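You operate a simulated robot arm through the tools that you are given. There is no shell and no other tool.

The job below is to be done with a simulated robot arm. You get a single attempt, and the scene is never put back.

JOB
Clamp the tank's foot to its pallet on both sides.
Fine: slide each shoe in against the foot, then shut the toggle of its colour, fingers out from under it.

It is judged by the outcome, as a careful person would: the job done as asked, and still so three seconds after it is handed in. It fails if anything else is knocked over, pushed out of place, dropped, spilled or broken.

ROBOT AND FRAMES
A 7-joint arm with a two-finger parallel gripper, fixed in place. Base frame: the origin is on the floor under the middle of its stand, x ahead of it, y to its left, z up. Lengths are in m, angles in degrees, forces in N, time in s.
It reaches about 0.964 m from its shoulder. Its first joint turns from -166.0 to 166.0 degrees. Payload 1.57 kg.
Tool frame: the origin (TCP) lies between the finger pads and is the grasp point; the fingertips stand 0.03 m ahead of it; z points along the fingers, y is the line along which they close. The gripper opens to 0.11 m. The fingers are 0.024 m wide and 0.012 m thick; the gripper's body (0.048 by 0.112 m) begins 0.078 m behind the TCP.
Orientation is that of the tool frame in the base frame, as a unit quaternion [w, x, y, z]. With the fingers straight down and closing along the base's y, the tool's x points along the base's -x, its y along +y and its z along -z.

CONTROLS
- The arm moves only by the tool apply_moves. Its argument "increments" is a list that holds one entry, the list of rows, each a list of 6 numbers: the shift along the tool's x, y, z in cm, then the turn, a rotation vector about the tool's x, y, z in degrees. In form: [[[x, y, z, ax, ay, az], ...]]. A call has 1 to 20 rows; each row shifts and turns the commanded pose from where the row before left it, along the tool's axes as they then stand. "hand" is the opening in per cent of the stroke, from 0 (shut) to 100 (fully open), set as the call begins (left out, the last holds). Rows are played at 5 a second. More than 0.05 m and 8.6 degrees between two rows, or a gripper value outside its range, and nothing of the call is played. A pose out of reach is approached as far as the arm can. The call stops where the force on the tool passes 40 N (or 10 N more than at its start, if that is more) or the arm is blocked; 0.2 s more then pass. Each finger travels about 0.108 m/s and halts on what it meets, pressing with about 43 N; the grip force reading is that of the motor and also rises with nothing between the fingers. The clock runs only during rows and for 0.2 s after the last one: add rows that do not move to give the fingers time. It gives the time, the measured TCP pose, the force on the tool (base axes), the opening and the grip force at its end, in the units of the frame above (readings bear some noise), with the torque about the TCP (base axes, N m) and any sound that the robot's microphone picked up.
- Cameras (640 x 400 px; columns grow to the right, rows downward): "scene" is fixed at [0.4006, -0.4933, 1.211]; the picture's right is [-0.46, 0.89, 0.00], its down [0.89, 0.46, -0.09] and it looks along [-0.08, -0.04, -1.00] (base axes); focal length 317 px, centre (320, 200). "wrist" rides on the gripper at [0.07, 0.016, -0.141] in the tool frame; the picture's right is [-0.23, 0.97, 0.00], its down [-0.86, -0.20, -0.48] and it looks along [-0.47, -0.11, 0.88] (tool axes); focal length 222 px, centre (320, 200).
- get_image(camera): a new picture of that camera. It takes no simulated time.
- slide_trunk(by): slides the trunk up (or, below 0, down) by that many m; the arm rides with it, the base frame stays. It gives what a move gives, with no picture.
- pixel_to_xyz(camera, pixels): there is no depth. For up to 12 entries [column, row, z] of the newest picture of that camera ("zoom" is the newest enlarged one), the place [x, y] in the base frame at which the ray of that pixel passes the height z, good to about 0.003 m, but the place of the scene camera against the robot may be out by one fixed shift of up to 0.012 m in any direction. It takes no simulated time.
- inspect(camera, box): a new picture of the part [left, top, right, bottom] of that camera's present view, enlarged. It takes no simulated time.
- finish_job(): hands the job in; it is judged then, once.

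Unless the task says otherwise, let go and move clear before handing in.

The tools are called after "Call:" by a JSON object that holds its "op" and its "data". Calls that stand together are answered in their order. apply_moves: Moves the arm, as the interface text tells. Its arguments: {"type":"object","properties":{"increments":{"type":"array","items":{"type":"array","items":{"type":"array","items":{"type":"number"}}}},"hand":{"type":"number"}},"required":["increments"]} The other tools are called the same way: slide_trunk (by) moves the trunk up or down; get_image (camera) takes a picture; pixel_to_xyz (camera, pixels) gives the place at which the rays of pixels pass given heights; inspect (camera, box) takes an enlarged picture of a part of a camera's view; finish_job () hands the job in.

At the start:

```text
time_s: 0.0
tool_pos: [0.19, -0.452, 0.7586]
tool_rot: [0.0, 0.0, 1.0, 0.0]
wrist_force: [-0.6, -0.1, 0.3]
moment: [0.03, -0.01, 0.03]
opening: 0.11
gripper_force: 0.1
trunk travel left (down, up): [-0.424, 0.186]
```

scene: 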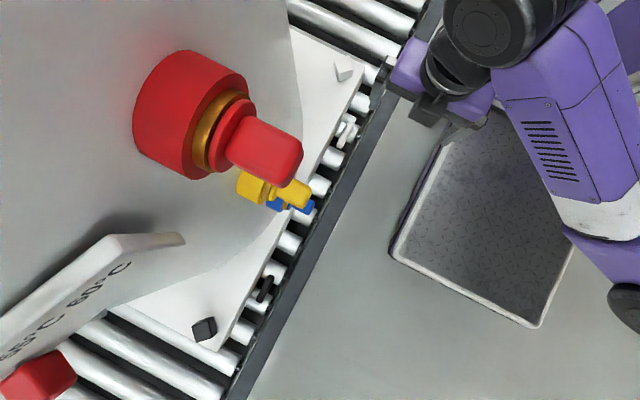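
wrist: 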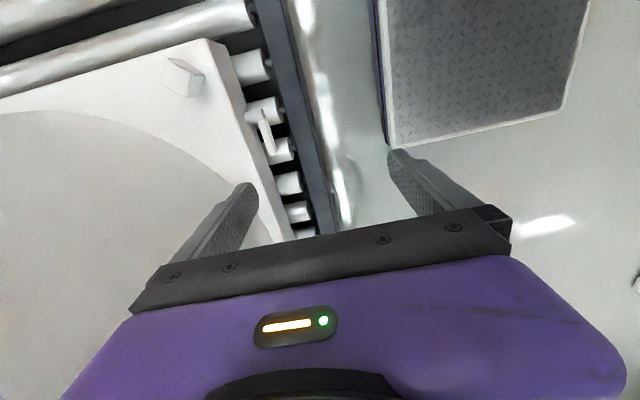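

The scene picture shows a pallet on rollers with a white block near (344,70) and a white lever near (345,132), and a black block near (204,328) and a black lever near (264,288). I'll zoom in on each before moving anything.

Call:
{"op": "inspect", "data": {"camera": "scene", "box": [290, 30, 410, 160]}}

Call:
{"op": "inspect", "data": {"camera": "scene", "box": [160, 250, 320, 370]}}

Call:
{"op": "inspect", "data": {"camera": "wrist", "box": [140, 20, 340, 180]}}

Call:
{"op": "inspect", "data": {"camera": "scene", "box": [220, 140, 360, 240]}}

```text
3.08 times, centred on (350, 95) of scene
```

zoom: 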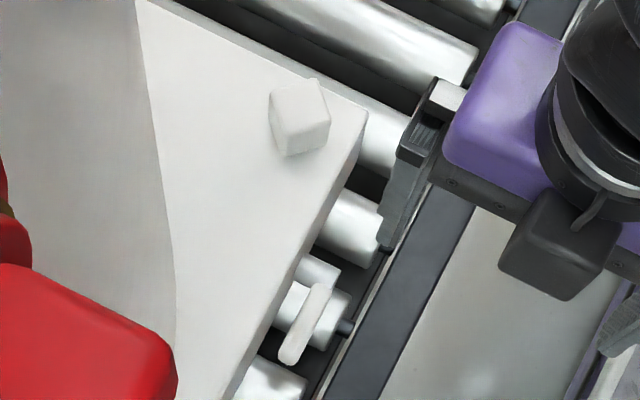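

```text
3.33 times, centred on (240, 310) of scene
```

zoom: 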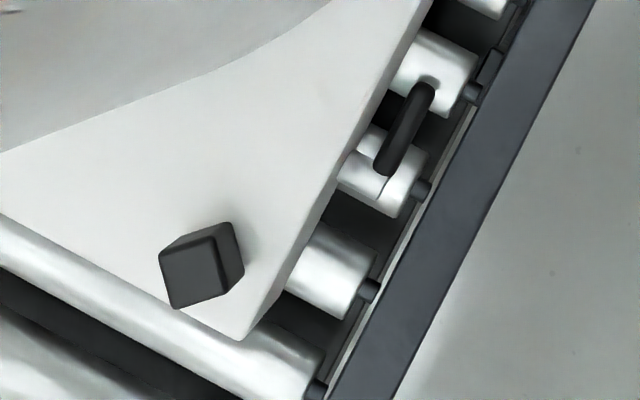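

```text
2.50 times, centred on (240, 100) of wrist
```

zoom: 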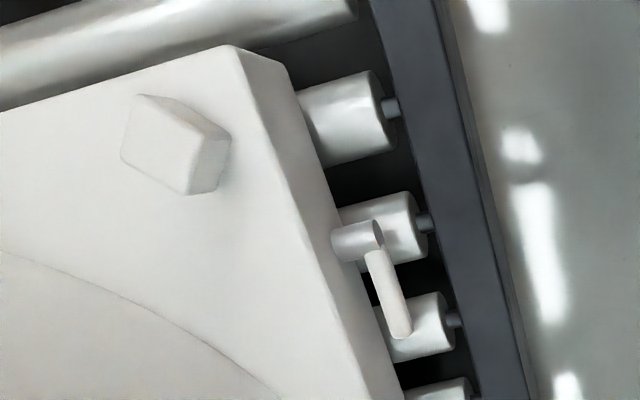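

```text
4.00 times, centred on (290, 190) of scene
```

zoom: 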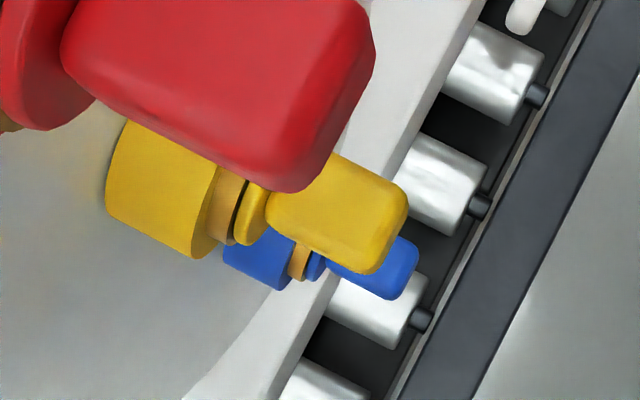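

The zooms show two shoe blocks on the pallet near its two near-side corners, and each toggle as a lever on a hub at the pallet's edge. I'll triangulate the pallet corner, shoe and lever from the two cameras at a few heights.

Call:
{"op": "pixel_to_xyz", "data": {"camera": "scene", "pixels": [[365.6, 66.4, 0.5], [365.6, 66.4, 0.55], [343.5, 64.2, 0.5], [343.5, 64.2, 0.55], [349, 124, 0.5], [349, 124, 0.55], [340.6, 145, 0.5], [340.6, 145, 0.55], [216, 350, 0.5], [216, 350, 0.55], [198, 331, 0.5], [198, 331, 0.55]]}}

Call:
{"op": "pixel_to_xyz", "data": {"camera": "wrist", "pixels": [[226, 48, 0.5], [226, 48, 0.55], [206, 40, 0.5], [206, 40, 0.55], [182, 75, 0.5], [182, 75, 0.55], [262, 114, 0.5], [262, 114, 0.55], [272, 153, 0.5], [272, 153, 0.55], [293, 236, 0.5], [293, 236, 0.55]]}}

```text
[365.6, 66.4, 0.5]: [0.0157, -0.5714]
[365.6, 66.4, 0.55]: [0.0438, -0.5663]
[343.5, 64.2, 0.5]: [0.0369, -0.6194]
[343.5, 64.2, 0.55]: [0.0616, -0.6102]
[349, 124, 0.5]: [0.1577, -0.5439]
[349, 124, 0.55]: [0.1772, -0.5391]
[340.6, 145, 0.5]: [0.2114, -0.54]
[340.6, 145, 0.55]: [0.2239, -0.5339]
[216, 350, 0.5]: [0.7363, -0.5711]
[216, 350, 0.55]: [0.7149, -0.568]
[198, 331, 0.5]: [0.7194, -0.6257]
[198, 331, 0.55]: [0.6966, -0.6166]
```

```text
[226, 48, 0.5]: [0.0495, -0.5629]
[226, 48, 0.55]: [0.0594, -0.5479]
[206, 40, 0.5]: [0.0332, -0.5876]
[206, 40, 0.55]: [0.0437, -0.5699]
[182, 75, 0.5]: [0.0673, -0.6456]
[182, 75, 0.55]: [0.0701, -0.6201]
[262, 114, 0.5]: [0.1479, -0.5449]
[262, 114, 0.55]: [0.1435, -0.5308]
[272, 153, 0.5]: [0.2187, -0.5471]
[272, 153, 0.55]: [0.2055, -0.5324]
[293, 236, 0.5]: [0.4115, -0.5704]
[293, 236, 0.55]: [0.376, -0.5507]
```

The triangulation puts the pallet top near z≈0.53–0.55, with its near edge along base x at y≈-0.57. The white shoe is near (0.065,-0.615) and the black one near (0.70,-0.62). I'll back the arm away from the tank and turn the wrist camera to face it for a side view.

Call:
{"op": "apply_moves", "data": {"increments": [[[-3.8, 2.2, 0, 0, 0, 0], [-3.8, 2.2, 0, 0, 0, 0], [-3.8, 2.2, 0, 0, 0, 0], [-3.8, 2.2, 0, 0, 0, 0], [-3.8, 2.2, 0, 0, 0, 0], [0, 0, 0, 0, 0, 8.2], [0, 0, 0, 0, 0, 8.2], [0, 0, 0, 0, 0, 8.2], [0, 0, 0, 0, 0, 8.2], [0, 0, 0, 0, 0, 8.2], [0, 0, 0, 0, 0, 8.2], [0, 0, 0, 0, 0, 8.2], [0, 0, 0, 0, 0, 8.2], [0, 0, 0, 0, 0, 8.2], [0, 0, 0, 0, 0, 8.2], [0, 0, 0, 0, 0, 8.0]]]}}

Call:
{"op": "get_image", "data": {"camera": "wrist"}}

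Call:
{"op": "get_image", "data": {"camera": "scene"}}

```text
time_s: 3.4
tool_pos: [0.3809, -0.3427, 0.7575]
tool_rot: [0.0, 0.709, 0.706, 0.0]
wrist_force: [-0.2, 0.0, -0.9]
moment: [-0.03, 0.0, 0.0]
opening: 0.1101
gripper_force: 0.0
trunk travel left (down, up): [-0.424, 0.186]
```

```text
taken
```

wrist: 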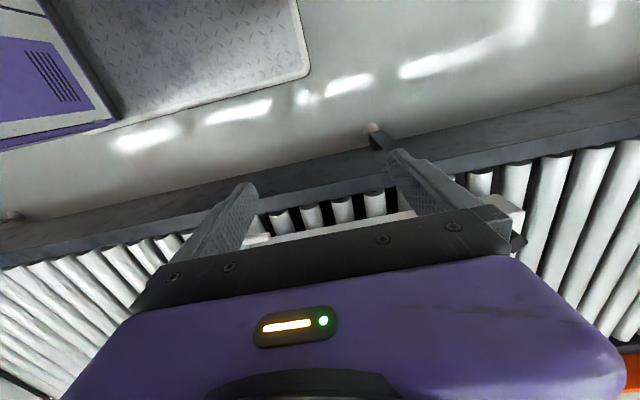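

```text
taken
```

scene: 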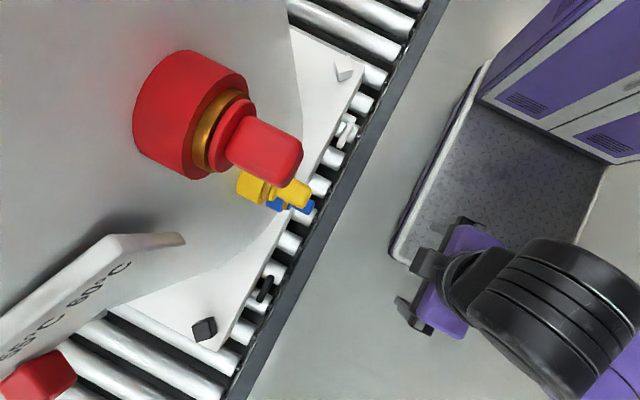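

The wrist picture shows that the camera's "up" is tool +x, so this turn faced it away from the tank. I'll turn back the other way (-180°) so the camera faces the pallet.

Call:
{"op": "apply_moves", "data": {"increments": [[[0, 0, 0, 0, 0, -8.5], [0, 0, 0, 0, 0, -8.5], [0, 0, 0, 0, 0, -8.5], [0, 0, 0, 0, 0, -8.5], [0, 0, 0, 0, 0, -8.5], [0, 0, 0, 0, 0, -8.5], [0, 0, 0, 0, 0, -8.5], [0, 0, 0, 0, 0, -8.5], [0, 0, 0, 0, 0, -8.5], [0, 0, 0, 0, 0, -8.5], [0, 0, 0, 0, 0, -8.5], [0, 0, 0, 0, 0, -8.5], [0, 0, 0, 0, 0, -8.5], [0, 0, 0, 0, 0, -8.5], [0, 0, 0, 0, 0, -8.5], [0, 0, 0, 0, 0, -8.5], [0, 0, 0, 0, 0, -8.5], [0, 0, 0, 0, 0, -8.5], [0, 0, 0, 0, 0, -8.5], [0, 0, 0, 0, 0, -8.5]]]}}

Call:
{"op": "get_image", "data": {"camera": "wrist"}}

```text
time_s: 7.6
tool_pos: [0.3864, -0.3505, 0.7435]
tool_rot: [-0.001, -0.643, 0.765, -0.002]
wrist_force: [-0.9, -0.1, 0.7]
moment: [0.0, 0.03, 0.01]
opening: 0.1099
gripper_force: 0.1
out of reach, approached as far as the arm can: row 19, 20
trunk travel left (down, up): [-0.424, 0.186]
```

```text
taken
```

wrist: 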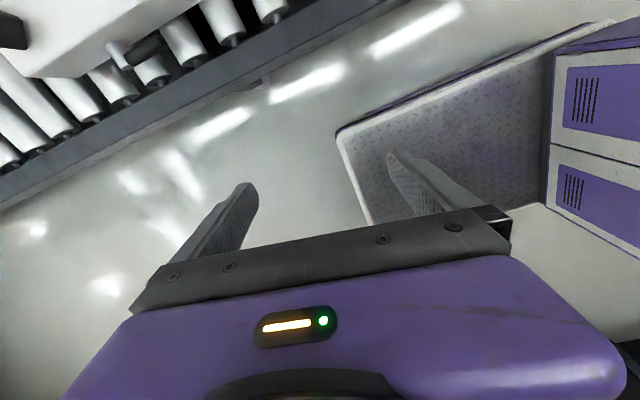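

The wrist nearly reached the desired facing (tool x ≈ -y), and the black lever now shows at the top left (130,50). I'll tilt the tool about its y axis so the camera looks toward the pallet side.

Call:
{"op": "apply_moves", "data": {"increments": [[[0, 0, 0, 0, 8.5, 0], [0, 0, 0, 0, 8.5, 0], [0, 0, 0, 0, 8.5, 0], [0, 0, 0, 0, 8.5, 0], [0, 0, 0, 0, 8.5, 0], [0, 0, 0, 0, 8.5, 0]]]}}

Call:
{"op": "get_image", "data": {"camera": "wrist"}}

Call:
{"op": "get_image", "data": {"camera": "scene"}}

```text
time_s: 9.0
tool_pos: [0.3901, -0.3507, 0.7451]
tool_rot: [-0.331, -0.579, 0.692, -0.275]
wrist_force: [-0.1, 0.5, 0.7]
moment: [0.0, -0.02, 0.01]
opening: 0.1099
gripper_force: 0.1
out of reach, approached as far as the arm can: row 6
trunk travel left (down, up): [-0.424, 0.186]
```

```text
taken
```

wrist: 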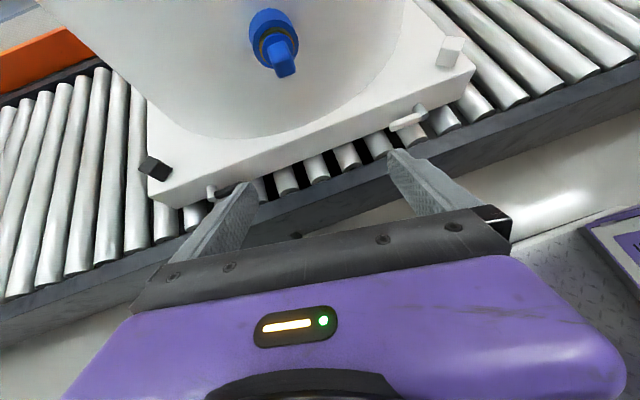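

```text
taken
```

scene: 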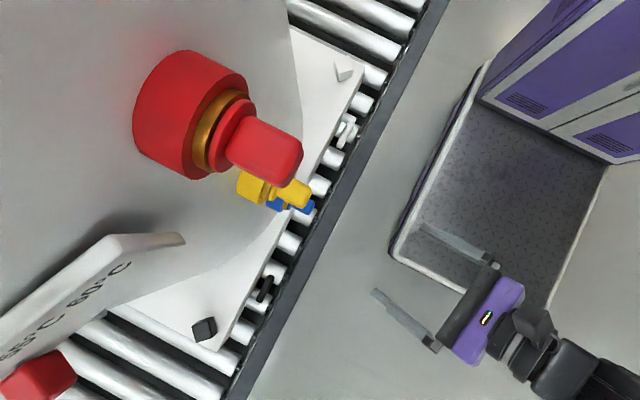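

Now the camera sees the whole pallet side: the black shoe at (155,168), the white shoe at (450,50), the white toggle at (410,120) and the black hub at (212,190). I'll zoom in on each.

Call:
{"op": "inspect", "data": {"camera": "wrist", "box": [370, 20, 490, 140]}}

Call:
{"op": "inspect", "data": {"camera": "wrist", "box": [120, 130, 280, 240]}}

Call:
{"op": "inspect", "data": {"camera": "wrist", "box": [60, 0, 480, 220]}}

```text
3.33 times, centred on (430, 80) of wrist
```

zoom: 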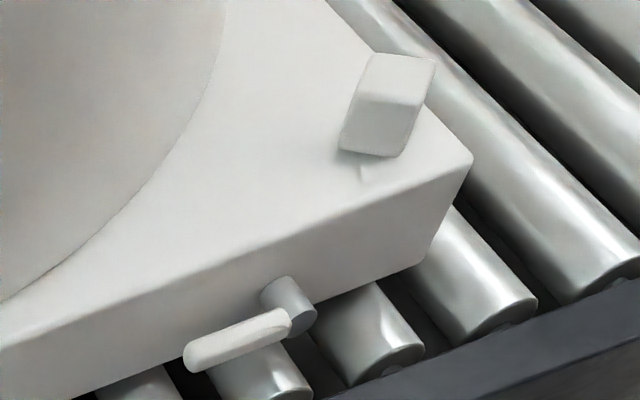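

```text
3.64 times, centred on (200, 185) of wrist
```

zoom: 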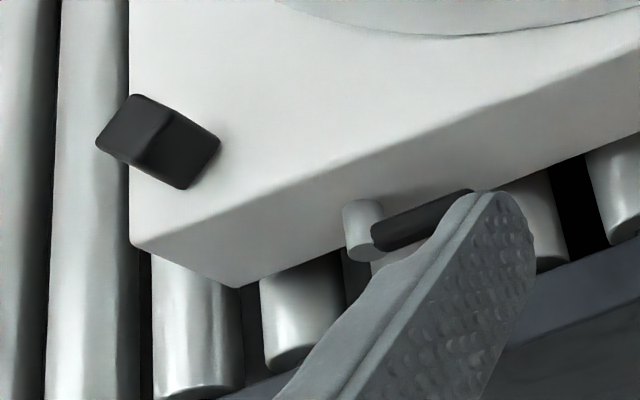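

```text
1.52 times, centred on (270, 110) of wrist
```

zoom: 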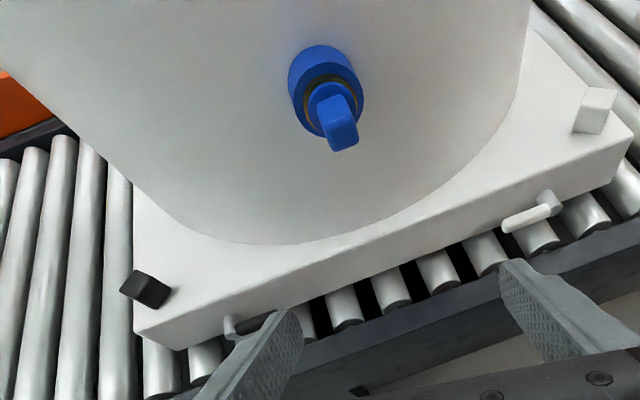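

The levers lie alongside the pallet's side face, each on a hub nearer the corner and pointing toward the middle. I'll zoom the scene camera on both toggles and shoes for accurate geometry.

Call:
{"op": "inspect", "data": {"camera": "scene", "box": [310, 100, 374, 164]}}

Call:
{"op": "inspect", "data": {"camera": "scene", "box": [232, 256, 296, 320]}}

Call:
{"op": "inspect", "data": {"camera": "scene", "box": [310, 40, 380, 100]}}

Call:
{"op": "inspect", "data": {"camera": "scene", "box": [180, 300, 240, 360]}}

```text
6.25 times, centred on (342, 132) of scene
```

zoom: 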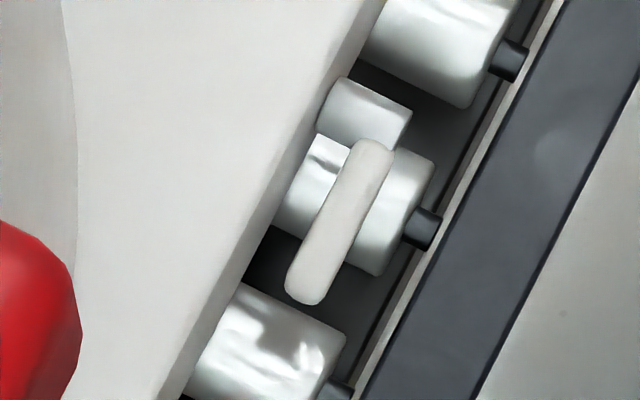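

```text
6.25 times, centred on (264, 288) of scene
```

zoom: 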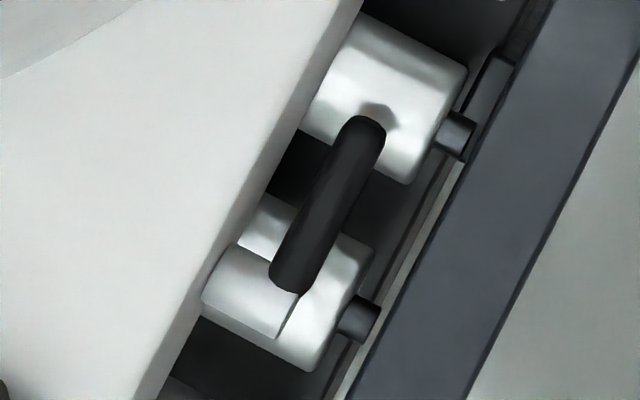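

```text
6.67 times, centred on (345, 70) of scene
```

zoom: 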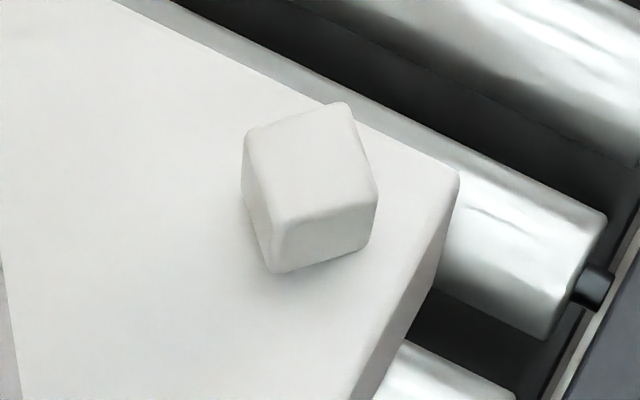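

```text
6.67 times, centred on (210, 330) of scene
```

zoom: 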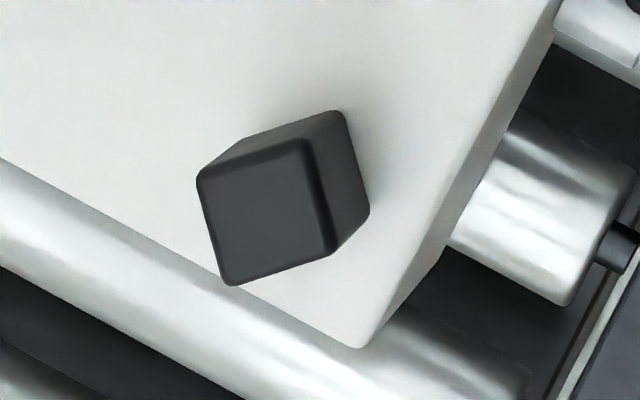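

I'll triangulate the lever ends and pallet edge from both cameras at several heights to find the levers' elevation.

Call:
{"op": "pixel_to_xyz", "data": {"camera": "scene", "pixels": [[350, 124.8, 0.48], [350, 124.8, 0.52], [350, 124.8, 0.56], [339.1, 146.4, 0.48], [339.1, 146.4, 0.52], [339.1, 146.4, 0.56], [259.5, 301.5, 0.48], [259.5, 301.5, 0.52], [259.5, 301.5, 0.56], [271, 277, 0.48], [271, 277, 0.52], [271, 277, 0.56]]}}

Call:
{"op": "pixel_to_xyz", "data": {"camera": "wrist", "pixels": [[421, 116, 0.48], [421, 116, 0.52], [421, 116, 0.56], [391, 127.4, 0.48], [391, 127.4, 0.52], [391, 127.4, 0.56], [216, 195.5, 0.48], [216, 195.5, 0.52], [216, 195.5, 0.56], [241, 184.5, 0.48], [241, 184.5, 0.52], [241, 184.5, 0.56]]}}

```text
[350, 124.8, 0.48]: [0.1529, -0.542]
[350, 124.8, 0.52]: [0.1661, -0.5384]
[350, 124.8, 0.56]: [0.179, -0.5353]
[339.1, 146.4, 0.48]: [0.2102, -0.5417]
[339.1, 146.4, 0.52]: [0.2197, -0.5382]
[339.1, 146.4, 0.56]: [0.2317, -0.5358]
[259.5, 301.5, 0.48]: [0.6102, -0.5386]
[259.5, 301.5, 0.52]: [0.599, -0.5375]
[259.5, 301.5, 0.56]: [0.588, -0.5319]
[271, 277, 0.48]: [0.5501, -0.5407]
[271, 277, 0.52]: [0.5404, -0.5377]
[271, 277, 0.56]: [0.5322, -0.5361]
```

```text
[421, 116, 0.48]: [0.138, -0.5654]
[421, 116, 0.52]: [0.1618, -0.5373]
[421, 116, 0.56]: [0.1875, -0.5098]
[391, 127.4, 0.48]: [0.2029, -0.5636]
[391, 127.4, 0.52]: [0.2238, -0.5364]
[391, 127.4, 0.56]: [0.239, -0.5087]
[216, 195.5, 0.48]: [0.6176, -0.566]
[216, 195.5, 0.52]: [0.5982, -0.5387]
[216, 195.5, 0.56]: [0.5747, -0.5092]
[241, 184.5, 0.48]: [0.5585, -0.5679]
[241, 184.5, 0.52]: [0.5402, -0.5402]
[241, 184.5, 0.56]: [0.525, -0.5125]
```

Both levers come out level at z≈0.52, y≈-0.538, with the hubs at x≈0.155 (white) and x≈0.605 (black). Next I'll fix the pallet top and bottom heights from its corners.

Call:
{"op": "pixel_to_xyz", "data": {"camera": "scene", "pixels": [[365.2, 66.3, 0.52], [365.2, 66.3, 0.54], [365.2, 66.3, 0.56], [362.2, 81.2, 0.46], [362.2, 81.2, 0.48], [362.2, 81.2, 0.5], [217, 351, 0.52], [217, 351, 0.54], [217, 351, 0.56]]}}

Call:
{"op": "pixel_to_xyz", "data": {"camera": "wrist", "pixels": [[475, 66.5, 0.52], [475, 66.5, 0.54], [475, 66.5, 0.56], [461.5, 98, 0.46], [461.5, 98, 0.48], [461.5, 98, 0.5], [151, 197, 0.52], [151, 197, 0.54], [151, 197, 0.56], [178, 208.5, 0.46], [178, 208.5, 0.48], [178, 208.5, 0.5]]}}

```text
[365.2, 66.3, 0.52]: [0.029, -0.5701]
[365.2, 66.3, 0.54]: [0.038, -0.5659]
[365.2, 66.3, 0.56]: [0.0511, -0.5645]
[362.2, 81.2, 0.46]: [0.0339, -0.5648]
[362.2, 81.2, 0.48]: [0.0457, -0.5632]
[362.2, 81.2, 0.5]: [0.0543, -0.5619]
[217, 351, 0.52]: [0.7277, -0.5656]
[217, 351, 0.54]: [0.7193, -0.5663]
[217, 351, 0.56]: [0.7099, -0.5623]
```

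```text
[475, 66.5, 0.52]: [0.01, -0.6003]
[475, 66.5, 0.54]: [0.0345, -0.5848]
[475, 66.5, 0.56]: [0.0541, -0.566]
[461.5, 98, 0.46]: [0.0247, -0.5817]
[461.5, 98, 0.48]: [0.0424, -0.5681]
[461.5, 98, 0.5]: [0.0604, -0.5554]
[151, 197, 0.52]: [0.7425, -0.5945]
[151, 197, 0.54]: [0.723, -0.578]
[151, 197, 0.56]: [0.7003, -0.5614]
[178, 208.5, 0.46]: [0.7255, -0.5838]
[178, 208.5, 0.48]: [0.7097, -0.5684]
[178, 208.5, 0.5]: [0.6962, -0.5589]
```

The corners give the pallet top at z≈0.557, the bottom at ≈0.485, and the near side at y≈-0.565. Now I'll compute the foot arc and the shoe footprints at the pallet-top height.

Call:
{"op": "pixel_to_xyz", "data": {"camera": "wrist", "pixels": [[401.5, 26, 0.557], [388, 59, 0.557], [375.3, 77.1, 0.557], [358, 93.5, 0.557], [322.6, 119.9, 0.557], [250.3, 138.3, 0.557], [191, 128.4, 0.557], [436, 64.4, 0.557], [451.9, 67.1, 0.557], [445, 36.4, 0.597], [464.5, 38, 0.597], [461.5, 50, 0.597]]}}

Call:
{"op": "pixel_to_xyz", "data": {"camera": "scene", "pixels": [[337.5, 80.5, 0.557], [351, 77, 0.557], [333.8, 61, 0.597], [348.7, 55.5, 0.597], [353.7, 69.3, 0.597], [338.3, 73.8, 0.597], [192, 327, 0.597], [208, 323, 0.597], [213, 338, 0.597], [196, 342.5, 0.597]]}}

```text
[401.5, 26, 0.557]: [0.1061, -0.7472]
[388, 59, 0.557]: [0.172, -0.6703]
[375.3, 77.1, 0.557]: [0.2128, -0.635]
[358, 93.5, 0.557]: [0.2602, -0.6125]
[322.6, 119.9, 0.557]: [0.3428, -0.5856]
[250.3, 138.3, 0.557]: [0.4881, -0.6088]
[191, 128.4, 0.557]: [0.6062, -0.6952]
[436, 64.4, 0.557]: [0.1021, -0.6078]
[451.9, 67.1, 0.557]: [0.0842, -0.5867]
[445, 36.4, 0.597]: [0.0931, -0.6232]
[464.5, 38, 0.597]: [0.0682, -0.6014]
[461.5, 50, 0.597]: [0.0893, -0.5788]
```

```text
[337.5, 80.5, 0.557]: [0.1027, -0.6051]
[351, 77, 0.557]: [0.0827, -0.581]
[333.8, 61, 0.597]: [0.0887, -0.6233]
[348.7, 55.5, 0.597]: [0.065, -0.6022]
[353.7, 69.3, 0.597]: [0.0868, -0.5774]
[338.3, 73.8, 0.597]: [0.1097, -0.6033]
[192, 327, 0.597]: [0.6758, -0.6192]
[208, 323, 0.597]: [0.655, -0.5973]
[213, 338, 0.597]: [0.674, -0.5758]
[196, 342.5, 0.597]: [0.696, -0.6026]
```

The triangulation agrees between the cameras. The white shoe (33 mm square, top z≈0.597) is centred at (0.088,-0.602) and the black one at (0.675,-0.599). Both are turned 45° and aimed at the round foot (R≈0.30, centre ≈(0.38,-0.885)), so each has to slide about 9 cm diagonally inward. I'll bring the tool upright again with the fingers shut.

Call:
{"op": "apply_moves", "data": {"increments": [[[0, 0, 0, 0, -8.5, 0], [0, 0, 0, 0, -8.5, 0], [0, 0, 0, 0, -8.5, 0], [0, 0, 0, 0, -8.5, 0], [0, 0, 0, 0, -8.5, 0], [0, 0, 0, 0, -8.5, 0], [0, 0, 0, 0, 0, 8.33], [0, 0, 0, 0, 0, 8.33], [0, 0, 0, 0, 0, 8.33], [0, 0, 0, 0, 0, 8.33], [0, 0, 0, 0, 0, 8.33], [0, 0, 0, 0, 0, 8.33], [0, 0, 0, 0, 0, 8.33], [0, 0, 0, 0, 0, 8.33], [0, 0, 0, 0, 0, 8.33]]], "hand": 0}}

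Call:
{"op": "apply_moves", "data": {"increments": [[[0, 0, 0, 0, 0, 8.33], [0, 0, 0, 0, 0, 8.33], [0, 0, 0, 0, 0, 8.33], [0, 0, 0, 0, 0, 8.33], [0, 0, 0, 0, 0, 8.33], [0, 0, 0, 0, 0, 8.33], [0, 0, 0, 0, 0, 0]]], "hand": 0}}

```text
time_s: 12.2
tool_pos: [0.3884, -0.3448, 0.7404]
tool_rot: [0.0, -0.043, 0.999, 0.0]
wrist_force: [0.4, -1.2, 0.7]
moment: [-0.02, -0.01, 0.04]
opening: 0.0002
gripper_force: 21.7
out of reach, approached as far as the arm can: row 6
trunk travel left (down, up): [-0.424, 0.186]
```

```text
time_s: 13.8
tool_pos: [0.3901, -0.3467, 0.7398]
tool_rot: [0.0, 0.383, 0.924, 0.0]
wrist_force: [0.0, -0.5, 0.1]
moment: [0.0, 0.02, -0.01]
opening: 0.0
gripper_force: 21.0
trunk travel left (down, up): [-0.424, 0.186]
```

The tool is upright with its x axis pointing along (-0.71,+0.71), as wanted. I'll move along -x, well clear of the valves, and then check the wrist view near the white corner.

Call:
{"op": "apply_moves", "data": {"increments": [[[3.36, -3.36, 0, 0, 0, 0], [3.36, -3.36, 0, 0, 0, 0], [3.36, -3.36, 0, 0, 0, 0], [3.36, -3.36, 0, 0, 0, 0], [3.36, -3.36, 0, 0, 0, 0], [3.36, -3.36, 0, 0, 0, 0], [3.36, -3.36, 0, 0, 0, 0], [-2.6, -2.6, 0, 0, 0, 0], [-2.6, -2.6, 0, 0, 0, 0], [-2.6, -2.6, 0, 0, 0, 0], [0, 0, 0, 0, 0, 0]]], "hand": 0}}

Call:
{"op": "get_image", "data": {"camera": "wrist"}}

Call:
{"op": "get_image", "data": {"camera": "scene"}}

```text
time_s: 16.2
tool_pos: [0.06, -0.454, 0.7389]
tool_rot: [-0.001, 0.383, 0.924, 0.0]
wrist_force: [-0.3, 0.8, 0.1]
moment: [0.0, -0.01, 0.0]
opening: 0.0002
gripper_force: 21.7
trunk travel left (down, up): [-0.424, 0.186]
```

```text
taken
```

wrist: 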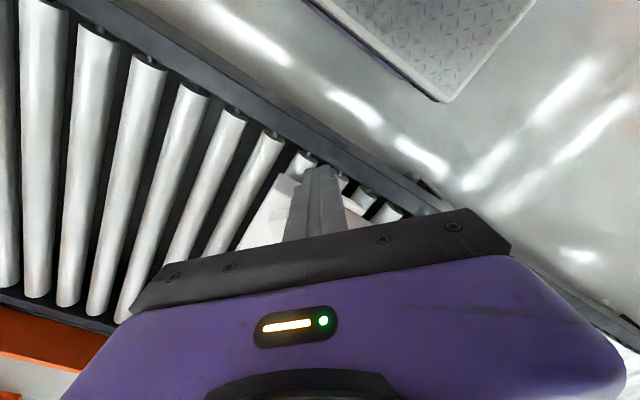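

```text
taken
```

scene: 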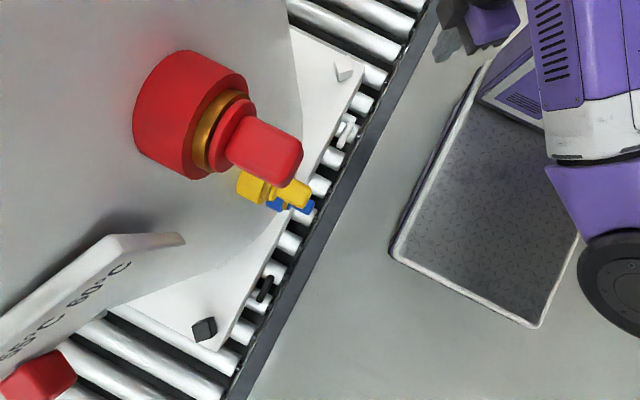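

The view is clear. I'll move over the pallet corner behind the white shoe and descend part way to check.

Call:
{"op": "apply_moves", "data": {"increments": [[[-2.6, -2.83, 0, 0, 0, 0], [-2.6, -2.83, 0, 0, 0, 0], [-2.6, -2.83, 0, 0, 0, 0], [0, 0, 3.0, 0, 0, 0], [0, 0, 3.0, 0, 0, 0], [0, 0, 2.0, 0, 0, 0], [0, 0, 0, 0, 0, 0]]], "hand": 0}}

Call:
{"op": "get_image", "data": {"camera": "wrist"}}

Call:
{"op": "inspect", "data": {"camera": "scene", "box": [290, 20, 400, 100]}}

```text
time_s: 17.8
tool_pos: [0.0526, -0.5712, 0.6582]
tool_rot: [0.0, 0.383, 0.924, 0.0]
wrist_force: [-0.2, -0.2, -0.9]
moment: [-0.02, -0.01, 0.0]
opening: 0.0
gripper_force: 21.3
trunk travel left (down, up): [-0.424, 0.186]
```

```text
taken
```

wrist: 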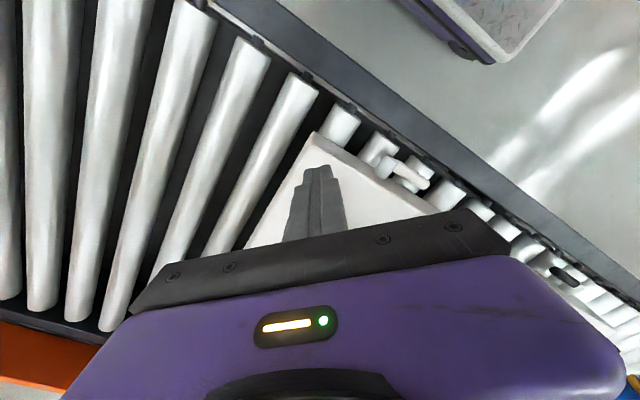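

```text
5.00 times, centred on (345, 60) of scene
```

zoom: 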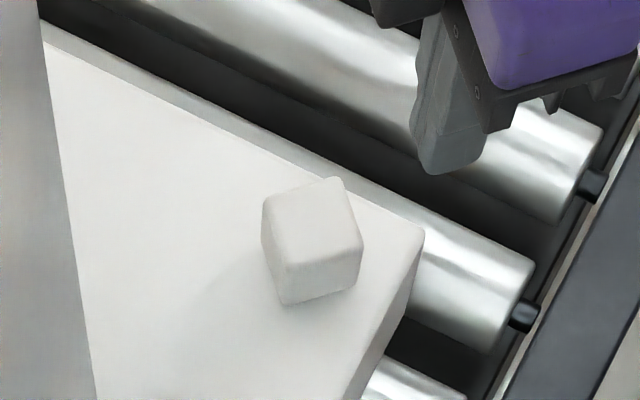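

The fingers are behind the shoe with about 18 mm clearance, offset sideways by about 4.5 mm. I'll correct that while descending so the fingertips sit about 12 mm above the pallet.

Call:
{"op": "apply_moves", "data": {"increments": [[[0, 0.45, 2.0, 0, 0, 0], [0, 0, 2.0, 0, 0, 0], [0, 0, 1.0, 0, 0, 0], [0, 0, 0.8, 0, 0, 0], [0, 0, 0, 0, 0, 0]]], "hand": 0}}

Call:
{"op": "get_image", "data": {"camera": "wrist"}}

Call:
{"op": "inspect", "data": {"camera": "scene", "box": [290, 20, 400, 100]}}

```text
time_s: 19.0
tool_pos: [0.0565, -0.5557, 0.6168]
tool_rot: [0.0, 0.382, 0.924, 0.0]
wrist_force: [0.2, -0.1, -0.6]
moment: [0.01, -0.04, -0.04]
opening: 0.0
gripper_force: 21.4
out of reach, approached as far as the arm can: row 2, 3, 4
trunk travel left (down, up): [-0.424, 0.186]
```

```text
taken
```

wrist: 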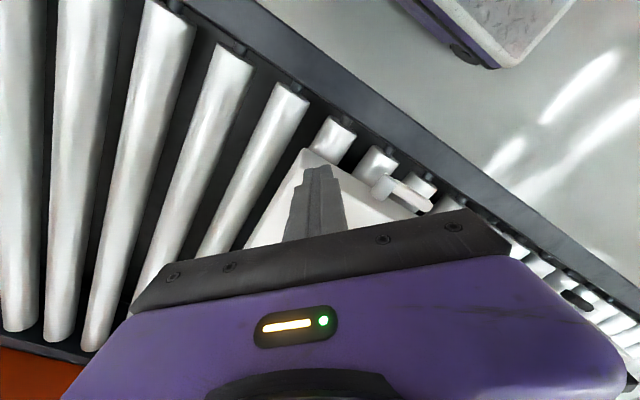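

```text
5.00 times, centred on (345, 60) of scene
```

zoom: 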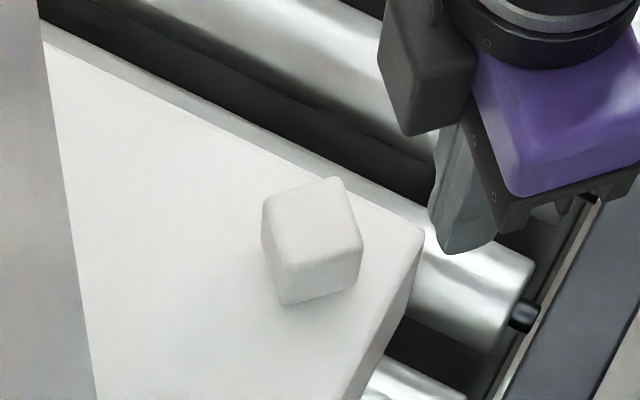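

The readings show rows 2–4 out of reach (TCP stopped at z≈0.617), so the trunk sits too high for this spot. I'll back off and up, then lower the trunk.

Call:
{"op": "apply_moves", "data": {"increments": [[[0, 0, -3.0, 0, 0, 0], [0, 0, -4.0, 0, 0, 0], [2.5, 2.5, -4.0, 0, 0, 0], [2.5, 2.5, -4.0, 0, 0, 0], [2.5, 2.5, 0, 0, 0, 0], [0, 0, 0, 0, 0, 0]]], "hand": 0}}

Call:
{"op": "slide_trunk", "data": {"by": -0.13}}

Call:
{"op": "get_image", "data": {"camera": "scene"}}

```text
refused: row 3 steps farther than a row can; nothing moved
```

```text
time_s: 19.7
tool_pos: [0.0569, -0.5557, 0.58]
tool_rot: [0.001, 0.382, 0.924, 0.003]
wrist_force: [4.8, 10.6, 17.9]
moment: [0.05, -0.15, 0.09]
opening: 0.0
gripper_force: 21.7
trunk travel left (down, up): [-0.382, 0.228]
stopped: the force on the tool passed its limit at 97 N (the readings are from after the stop); the commanded pose is now the measured one
```

```text
taken
```

scene: 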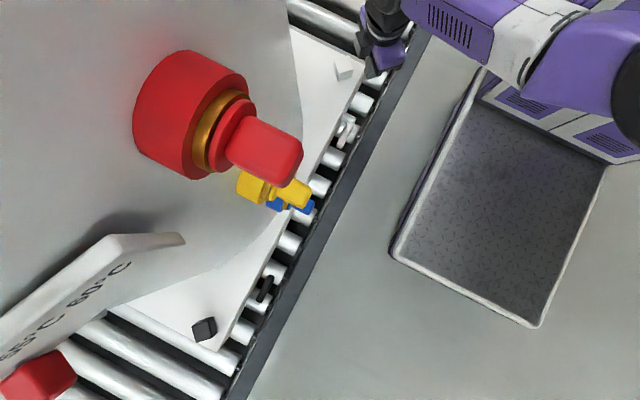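

The first call was refused because a row was too long, and the trunk slide then pressed the fingertips onto the pallet corner (97 N stop). I'll lift straight up gently and check that nothing has shifted. From here I won't chain dependent calls.

Call:
{"op": "apply_moves", "data": {"increments": [[[0, 0, -1.0, 0, 0, 0], [0, 0, -3.0, 0, 0, 0], [0, 0, -4.0, 0, 0, 0], [0, 0, -4.0, 0, 0, 0], [2.5, 2.5, 0, 0, 0, 0], [2.5, 2.5, 0, 0, 0, 0], [2.5, 2.5, 0, 0, 0, 0], [0, 0, 0, 0, 0, 0]]], "hand": 0}}

```text
time_s: 21.5
tool_pos: [0.0563, -0.4515, 0.6989]
tool_rot: [0.001, 0.382, 0.924, 0.004]
wrist_force: [-0.8, -0.8, -0.7]
moment: [-0.03, -0.04, 0.0]
opening: 0.0
gripper_force: 21.3
trunk travel left (down, up): [-0.382, 0.228]
```

Call:
{"op": "get_image", "data": {"camera": "scene"}}

Call:
{"op": "inspect", "data": {"camera": "scene", "box": [310, 40, 380, 100]}}

Call:
{"op": "inspect", "data": {"camera": "scene", "box": [310, 100, 374, 164]}}

Call:
{"op": "inspect", "data": {"camera": "scene", "box": [180, 300, 240, 360]}}

```text
taken
```

scene: 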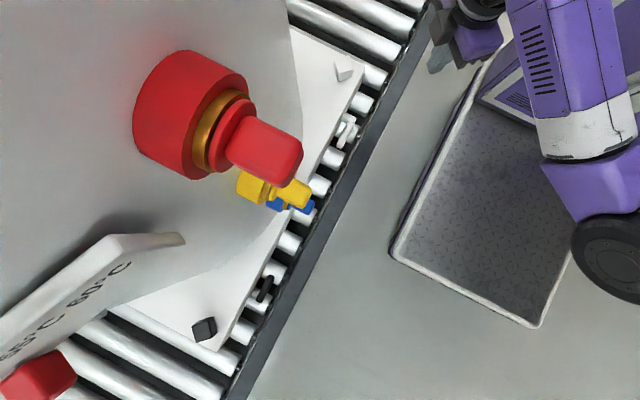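

```text
6.67 times, centred on (345, 70) of scene
```

zoom: 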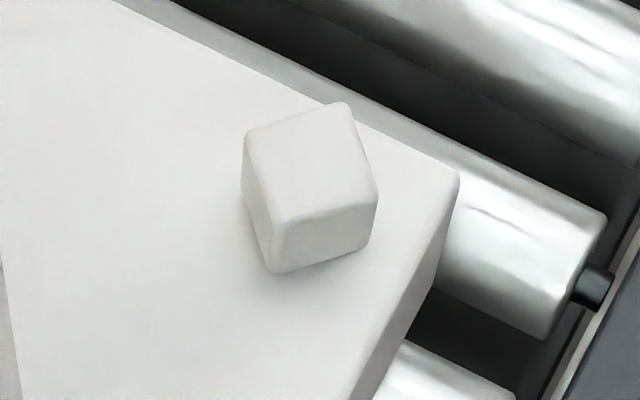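

```text
6.25 times, centred on (342, 132) of scene
```

zoom: 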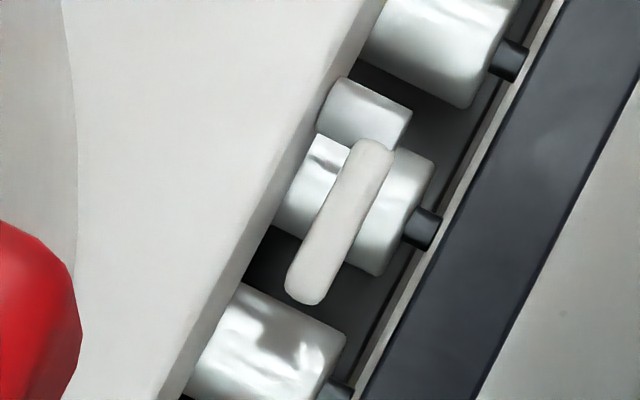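

```text
6.67 times, centred on (210, 330) of scene
```

zoom: 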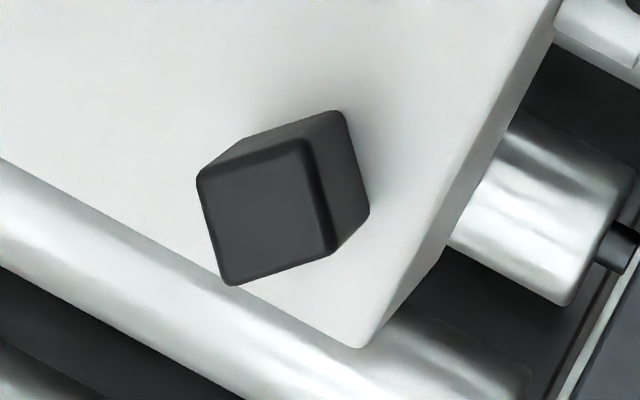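

The pictures match the earlier ones, so nothing moved. I'll raise the hand before lowering the trunk further.

Call:
{"op": "apply_moves", "data": {"increments": [[[0, 0, -4.0, 0, 0, 0], [0, 0, -4.0, 0, 0, 0], [0, 0, 0, 0, 0, 0]]], "hand": 0}}

```text
time_s: 22.3
tool_pos: [0.0552, -0.4531, 0.7766]
tool_rot: [0.001, 0.383, 0.924, 0.004]
wrist_force: [-0.2, -0.2, 0.3]
moment: [-0.01, 0.02, 0.01]
opening: 0.0001
gripper_force: 21.0
trunk travel left (down, up): [-0.382, 0.228]
```

Call:
{"op": "slide_trunk", "data": {"by": -0.14}}

```text
time_s: 24.0
tool_pos: [0.0547, -0.4535, 0.6363]
tool_rot: [0.0, 0.383, 0.924, 0.002]
wrist_force: [-0.3, -0.6, 0.2]
moment: [0.02, 0.02, 0.01]
opening: 0.0002
gripper_force: 21.1
trunk travel left (down, up): [-0.242, 0.368]
```

The trunk is down with the TCP at z=0.636, clear of everything. I'll go over the corner at z≈0.66 again and verify.

Call:
{"op": "apply_moves", "data": {"increments": [[[0, 0, -2.4, 0, 0, 0], [-2.83, -2.65, 0, 0, 0, 0], [-2.83, -2.65, 0, 0, 0, 0], [-2.83, -2.65, 0, 0, 0, 0], [0, 0, 0, 0, 0, 0]]], "hand": 0}}

```text
time_s: 25.2
tool_pos: [0.057, -0.5706, 0.6601]
tool_rot: [0.0, 0.383, 0.924, 0.003]
wrist_force: [0.0, -0.6, 0.2]
moment: [0.01, 0.02, 0.04]
opening: 0.0
gripper_force: 21.4
trunk travel left (down, up): [-0.242, 0.368]
```

The TCP is at (0.057,-0.571,0.660), reached without trouble. I'll descend to z≈0.602, which puts the fingertips about 15 mm above the pallet behind the shoe.

Call:
{"op": "apply_moves", "data": {"increments": [[[0, 0.1, 2.0, 0, 0, 0], [0, 0, 2.0, 0, 0, 0], [0, 0, 1.0, 0, 0, 0], [0, 0, 0.8, 0, 0, 0], [0, 0, 0, 0, 0, 0]]], "hand": 0}}

Call:
{"op": "get_image", "data": {"camera": "wrist"}}

Call:
{"op": "inspect", "data": {"camera": "scene", "box": [290, 20, 400, 100]}}

```text
time_s: 26.4
tool_pos: [0.0598, -0.5675, 0.6023]
tool_rot: [0.0, 0.383, 0.924, 0.003]
wrist_force: [0.0, 0.0, 0.1]
moment: [-0.03, -0.01, 0.01]
opening: 0.0001
gripper_force: 21.5
trunk travel left (down, up): [-0.242, 0.368]
```

```text
taken
```

wrist: 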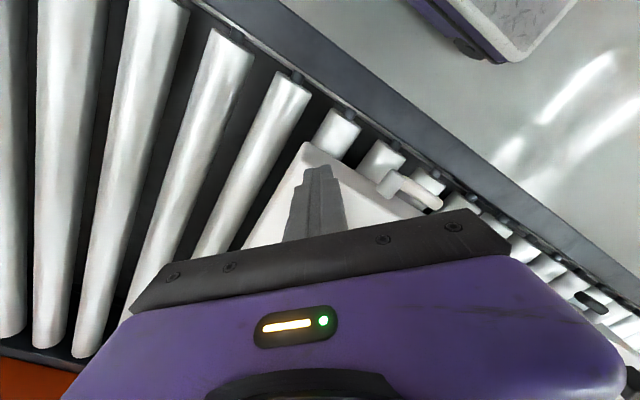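

```text
5.00 times, centred on (345, 60) of scene
```

zoom: 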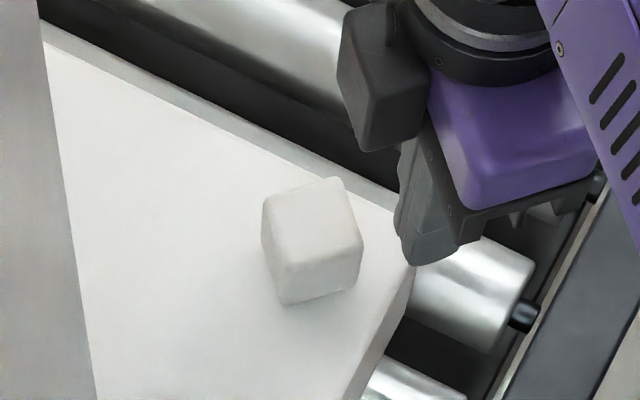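

I need the sideways alignment between finger and shoe, so I'll zoom in tighter.

Call:
{"op": "inspect", "data": {"camera": "scene", "box": [325, 45, 385, 85]}}

Call:
{"op": "inspect", "data": {"camera": "wrist", "box": [250, 130, 390, 230]}}

```text
10.00 times, centred on (355, 65) of scene
```

zoom: 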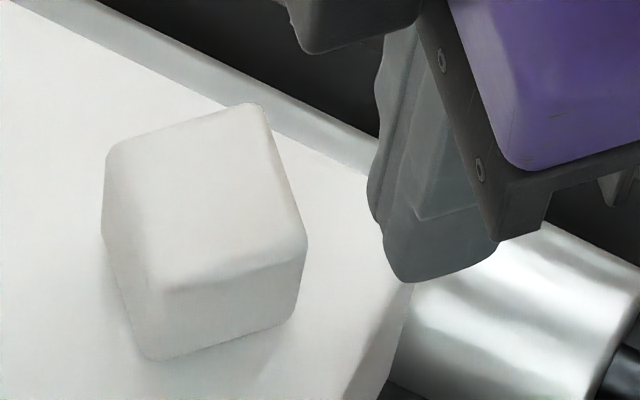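

```text
4.00 times, centred on (320, 180) of wrist
```

zoom: 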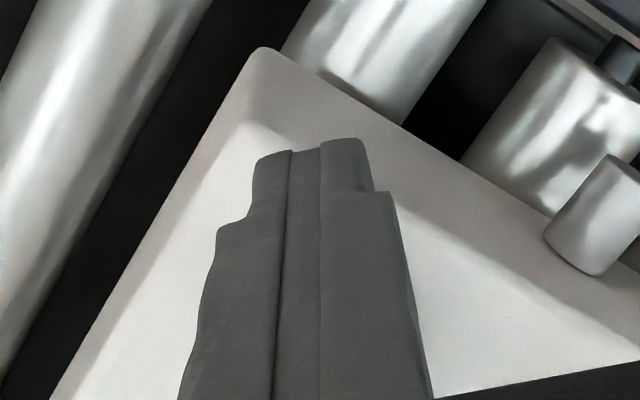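

Measured in the image, the shoe's centre is about 5–7 mm to the tool's -y side and the gap to the finger is about 18 mm. I'll shift 5 mm sideways and push slowly along tool -x (toward the tank), watching the force.

Call:
{"op": "apply_moves", "data": {"increments": [[[0, -0.5, 0, 0, 0, 0], [-0.7, 0, 0, 0, 0, 0], [-0.7, 0, 0, 0, 0, 0], [-0.5, 0, 0, 0, 0, 0], [-0.5, 0, 0, 0, 0, 0], [-0.5, 0, 0, 0, 0, 0], [-0.5, 0, 0, 0, 0, 0], [0, 0, 0, 0, 0, 0]]], "hand": 0}}

Call:
{"op": "inspect", "data": {"camera": "scene", "box": [290, 30, 390, 100]}}

```text
time_s: 28.2
tool_pos: [0.0809, -0.5974, 0.6021]
tool_rot: [0.001, 0.381, 0.924, 0.003]
wrist_force: [-0.3, -0.1, -0.8]
moment: [-0.04, 0.02, -0.03]
opening: 0.0
gripper_force: 21.2
trunk travel left (down, up): [-0.242, 0.368]
```

```text
5.71 times, centred on (340, 65) of scene
```

zoom: 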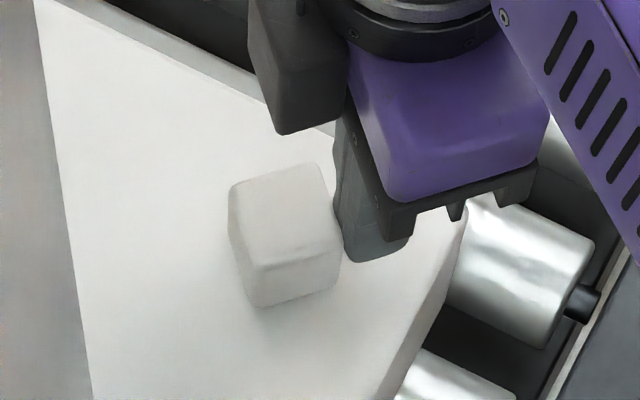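

The shoe slid about 17 mm cleanly with almost no force. A dark box on the hand's tool -x side could reach the tank wall near the end of the stroke, so I'll tilt the hand outward (fingers pointing inward) by 25° before pushing on.

Call:
{"op": "apply_moves", "data": {"increments": [[[0.8, 0, 0, 0, 0, 0], [0, 0, 0, 0, -8.4, 0], [0, 0, 0, 0, -8.4, 0], [0, 0, 0, 0, -8.4, 0], [0, 0, 0, 0, 0, 0]]], "hand": 0}}

Call:
{"op": "inspect", "data": {"camera": "scene", "box": [290, 30, 390, 100]}}

Call:
{"op": "get_image", "data": {"camera": "wrist"}}

```text
time_s: 29.4
tool_pos: [0.0743, -0.5907, 0.6012]
tool_rot: [0.202, 0.372, 0.902, -0.08]
wrist_force: [-0.5, 0.0, 0.1]
moment: [0.03, 0.02, 0.02]
opening: 0.0001
gripper_force: 21.2
trunk travel left (down, up): [-0.242, 0.368]
```

```text
5.71 times, centred on (340, 65) of scene
```

zoom: 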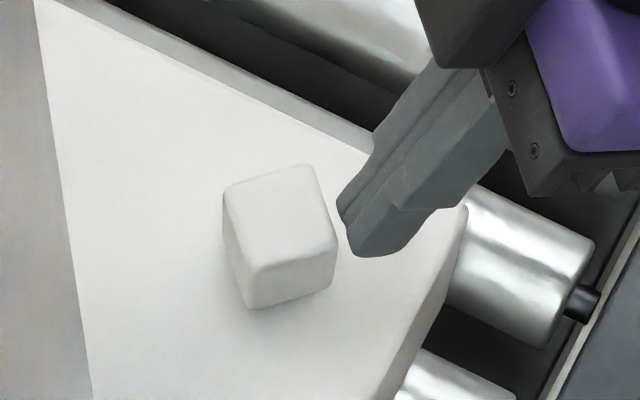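

```text
taken
```

wrist: 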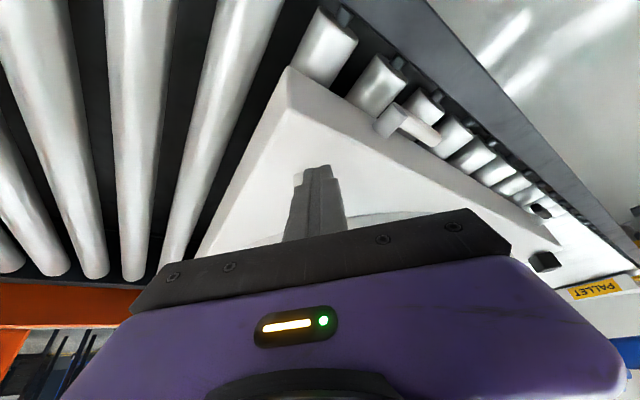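

The alignment looks good: the fingertip at (370,230) points at the shoe centre (283,245), and the hand now leans away from the tank. I'll push about 5.5 cm horizontally inward, watching the force.

Call:
{"op": "apply_moves", "data": {"increments": [[[-0.634, 0, 0.298, 0, 0, 0], [-0.634, 0, 0.298, 0, 0, 0], [-0.634, 0, 0.298, 0, 0, 0], [-0.634, 0, 0.298, 0, 0, 0], [-0.634, 0, 0.298, 0, 0, 0], [-0.634, 0, 0.298, 0, 0, 0], [-0.634, 0, 0.298, 0, 0, 0], [-0.543, 0, 0.256, 0, 0, 0], [0, 0, 0, 0, 0, 0]]], "hand": 0}}

Call:
{"op": "inspect", "data": {"camera": "scene", "box": [280, 30, 380, 110]}}

Call:
{"op": "get_image", "data": {"camera": "wrist"}}

```text
time_s: 30.1
tool_pos: [0.0797, -0.5964, 0.601]
tool_rot: [0.197, 0.38, 0.9, -0.078]
wrist_force: [-6.9, 7.7, 4.5]
moment: [0.15, 0.07, 0.04]
opening: 0.0
gripper_force: 21.1
trunk travel left (down, up): [-0.242, 0.368]
stopped in row 3: the force on the tool passed its limit at 47 N (the readings are from after the stop); the commanded pose is now the measured one
```

```text
5.00 times, centred on (330, 70) of scene
```

zoom: 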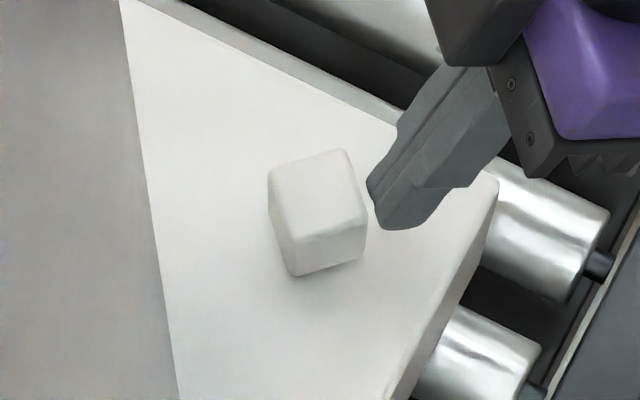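

```text
taken
```

wrist: 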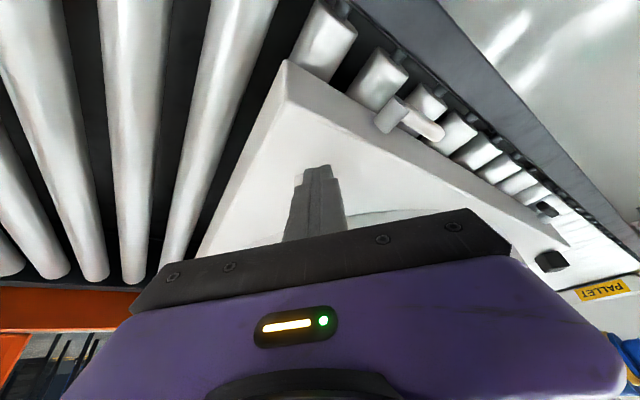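

The push stopped at 47 N after about 1.5 cm, likely a contact shock at the faster speed. A residual 10 N points straight back along the push. I'll retry more slowly with small steps.

Call:
{"op": "apply_moves", "data": {"increments": [[[-0.18, 0, 0.085, 0, 0, 0], [-0.18, 0, 0.085, 0, 0, 0], [-0.18, 0, 0.085, 0, 0, 0], [-0.18, 0, 0.085, 0, 0, 0], [-0.18, 0, 0.085, 0, 0, 0]]], "hand": 0}}

Call:
{"op": "inspect", "data": {"camera": "scene", "box": [280, 30, 380, 110]}}

```text
time_s: 30.8
tool_pos: [0.0786, -0.5971, 0.6002]
tool_rot: [0.196, 0.382, 0.9, -0.076]
wrist_force: [-5.9, 7.4, 3.8]
moment: [0.15, 0.04, 0.05]
opening: 0.0
gripper_force: 21.0
trunk travel left (down, up): [-0.242, 0.368]
stopped in row 3: the force on the tool passed its limit at 42 N (the readings are from after the stop); the commanded pose is now the measured one
```

```text
5.00 times, centred on (330, 70) of scene
```

zoom: 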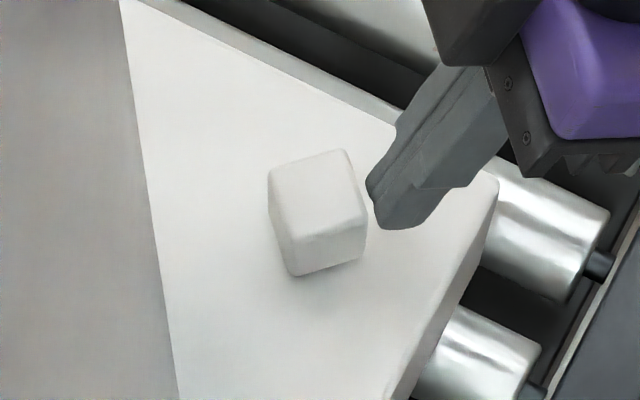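

The tool is blocked and the shoe isn't moving at 42 N, although about 5 cm of gap to the tank wall still shows. I'll back off and look closely at the shoe and what might be holding it.

Call:
{"op": "apply_moves", "data": {"increments": [[[0.9, 0, -0.42, 0, 0, 0], [1.8, 0, -0.85, 0, 0, 0], [1.8, 0, -0.85, 0, 0, 0], [0, 0, -4.0, 0, 0, 0], [0, 0, -4.0, 0, 0, 0], [0, 0, -4.0, 0, 0, 0], [0, 0, 0, 0, 0, 0]]], "hand": 0}}

Call:
{"op": "get_image", "data": {"camera": "wrist"}}

Call:
{"op": "inspect", "data": {"camera": "scene", "box": [295, 40, 375, 100]}}

```text
time_s: 32.4
tool_pos: [0.0098, -0.5287, 0.7104]
tool_rot: [0.197, 0.381, 0.9, -0.076]
wrist_force: [0.3, 0.1, 0.0]
moment: [0.0, 0.05, 0.02]
opening: 0.0
gripper_force: 20.9
trunk travel left (down, up): [-0.242, 0.368]
```

```text
taken
```

wrist: 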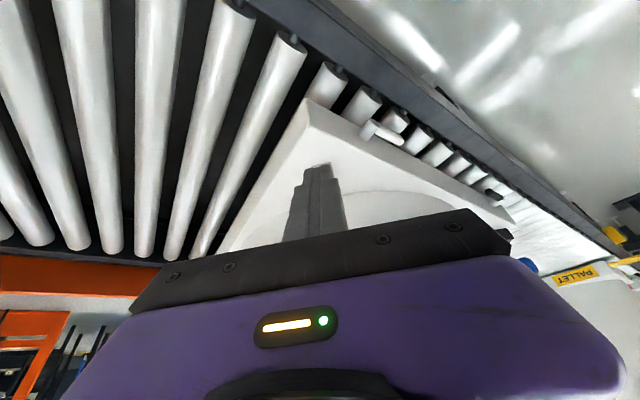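

```text
6.67 times, centred on (335, 70) of scene
```

zoom: 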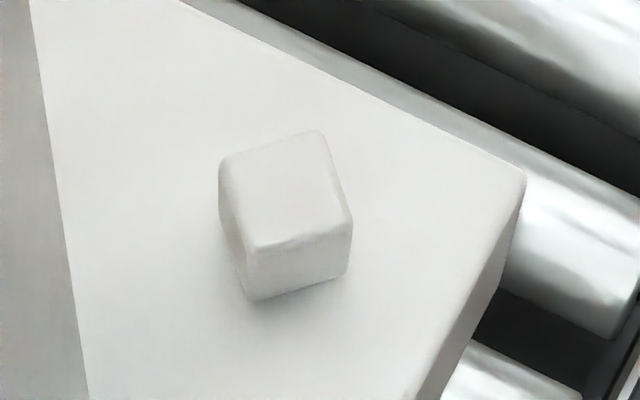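

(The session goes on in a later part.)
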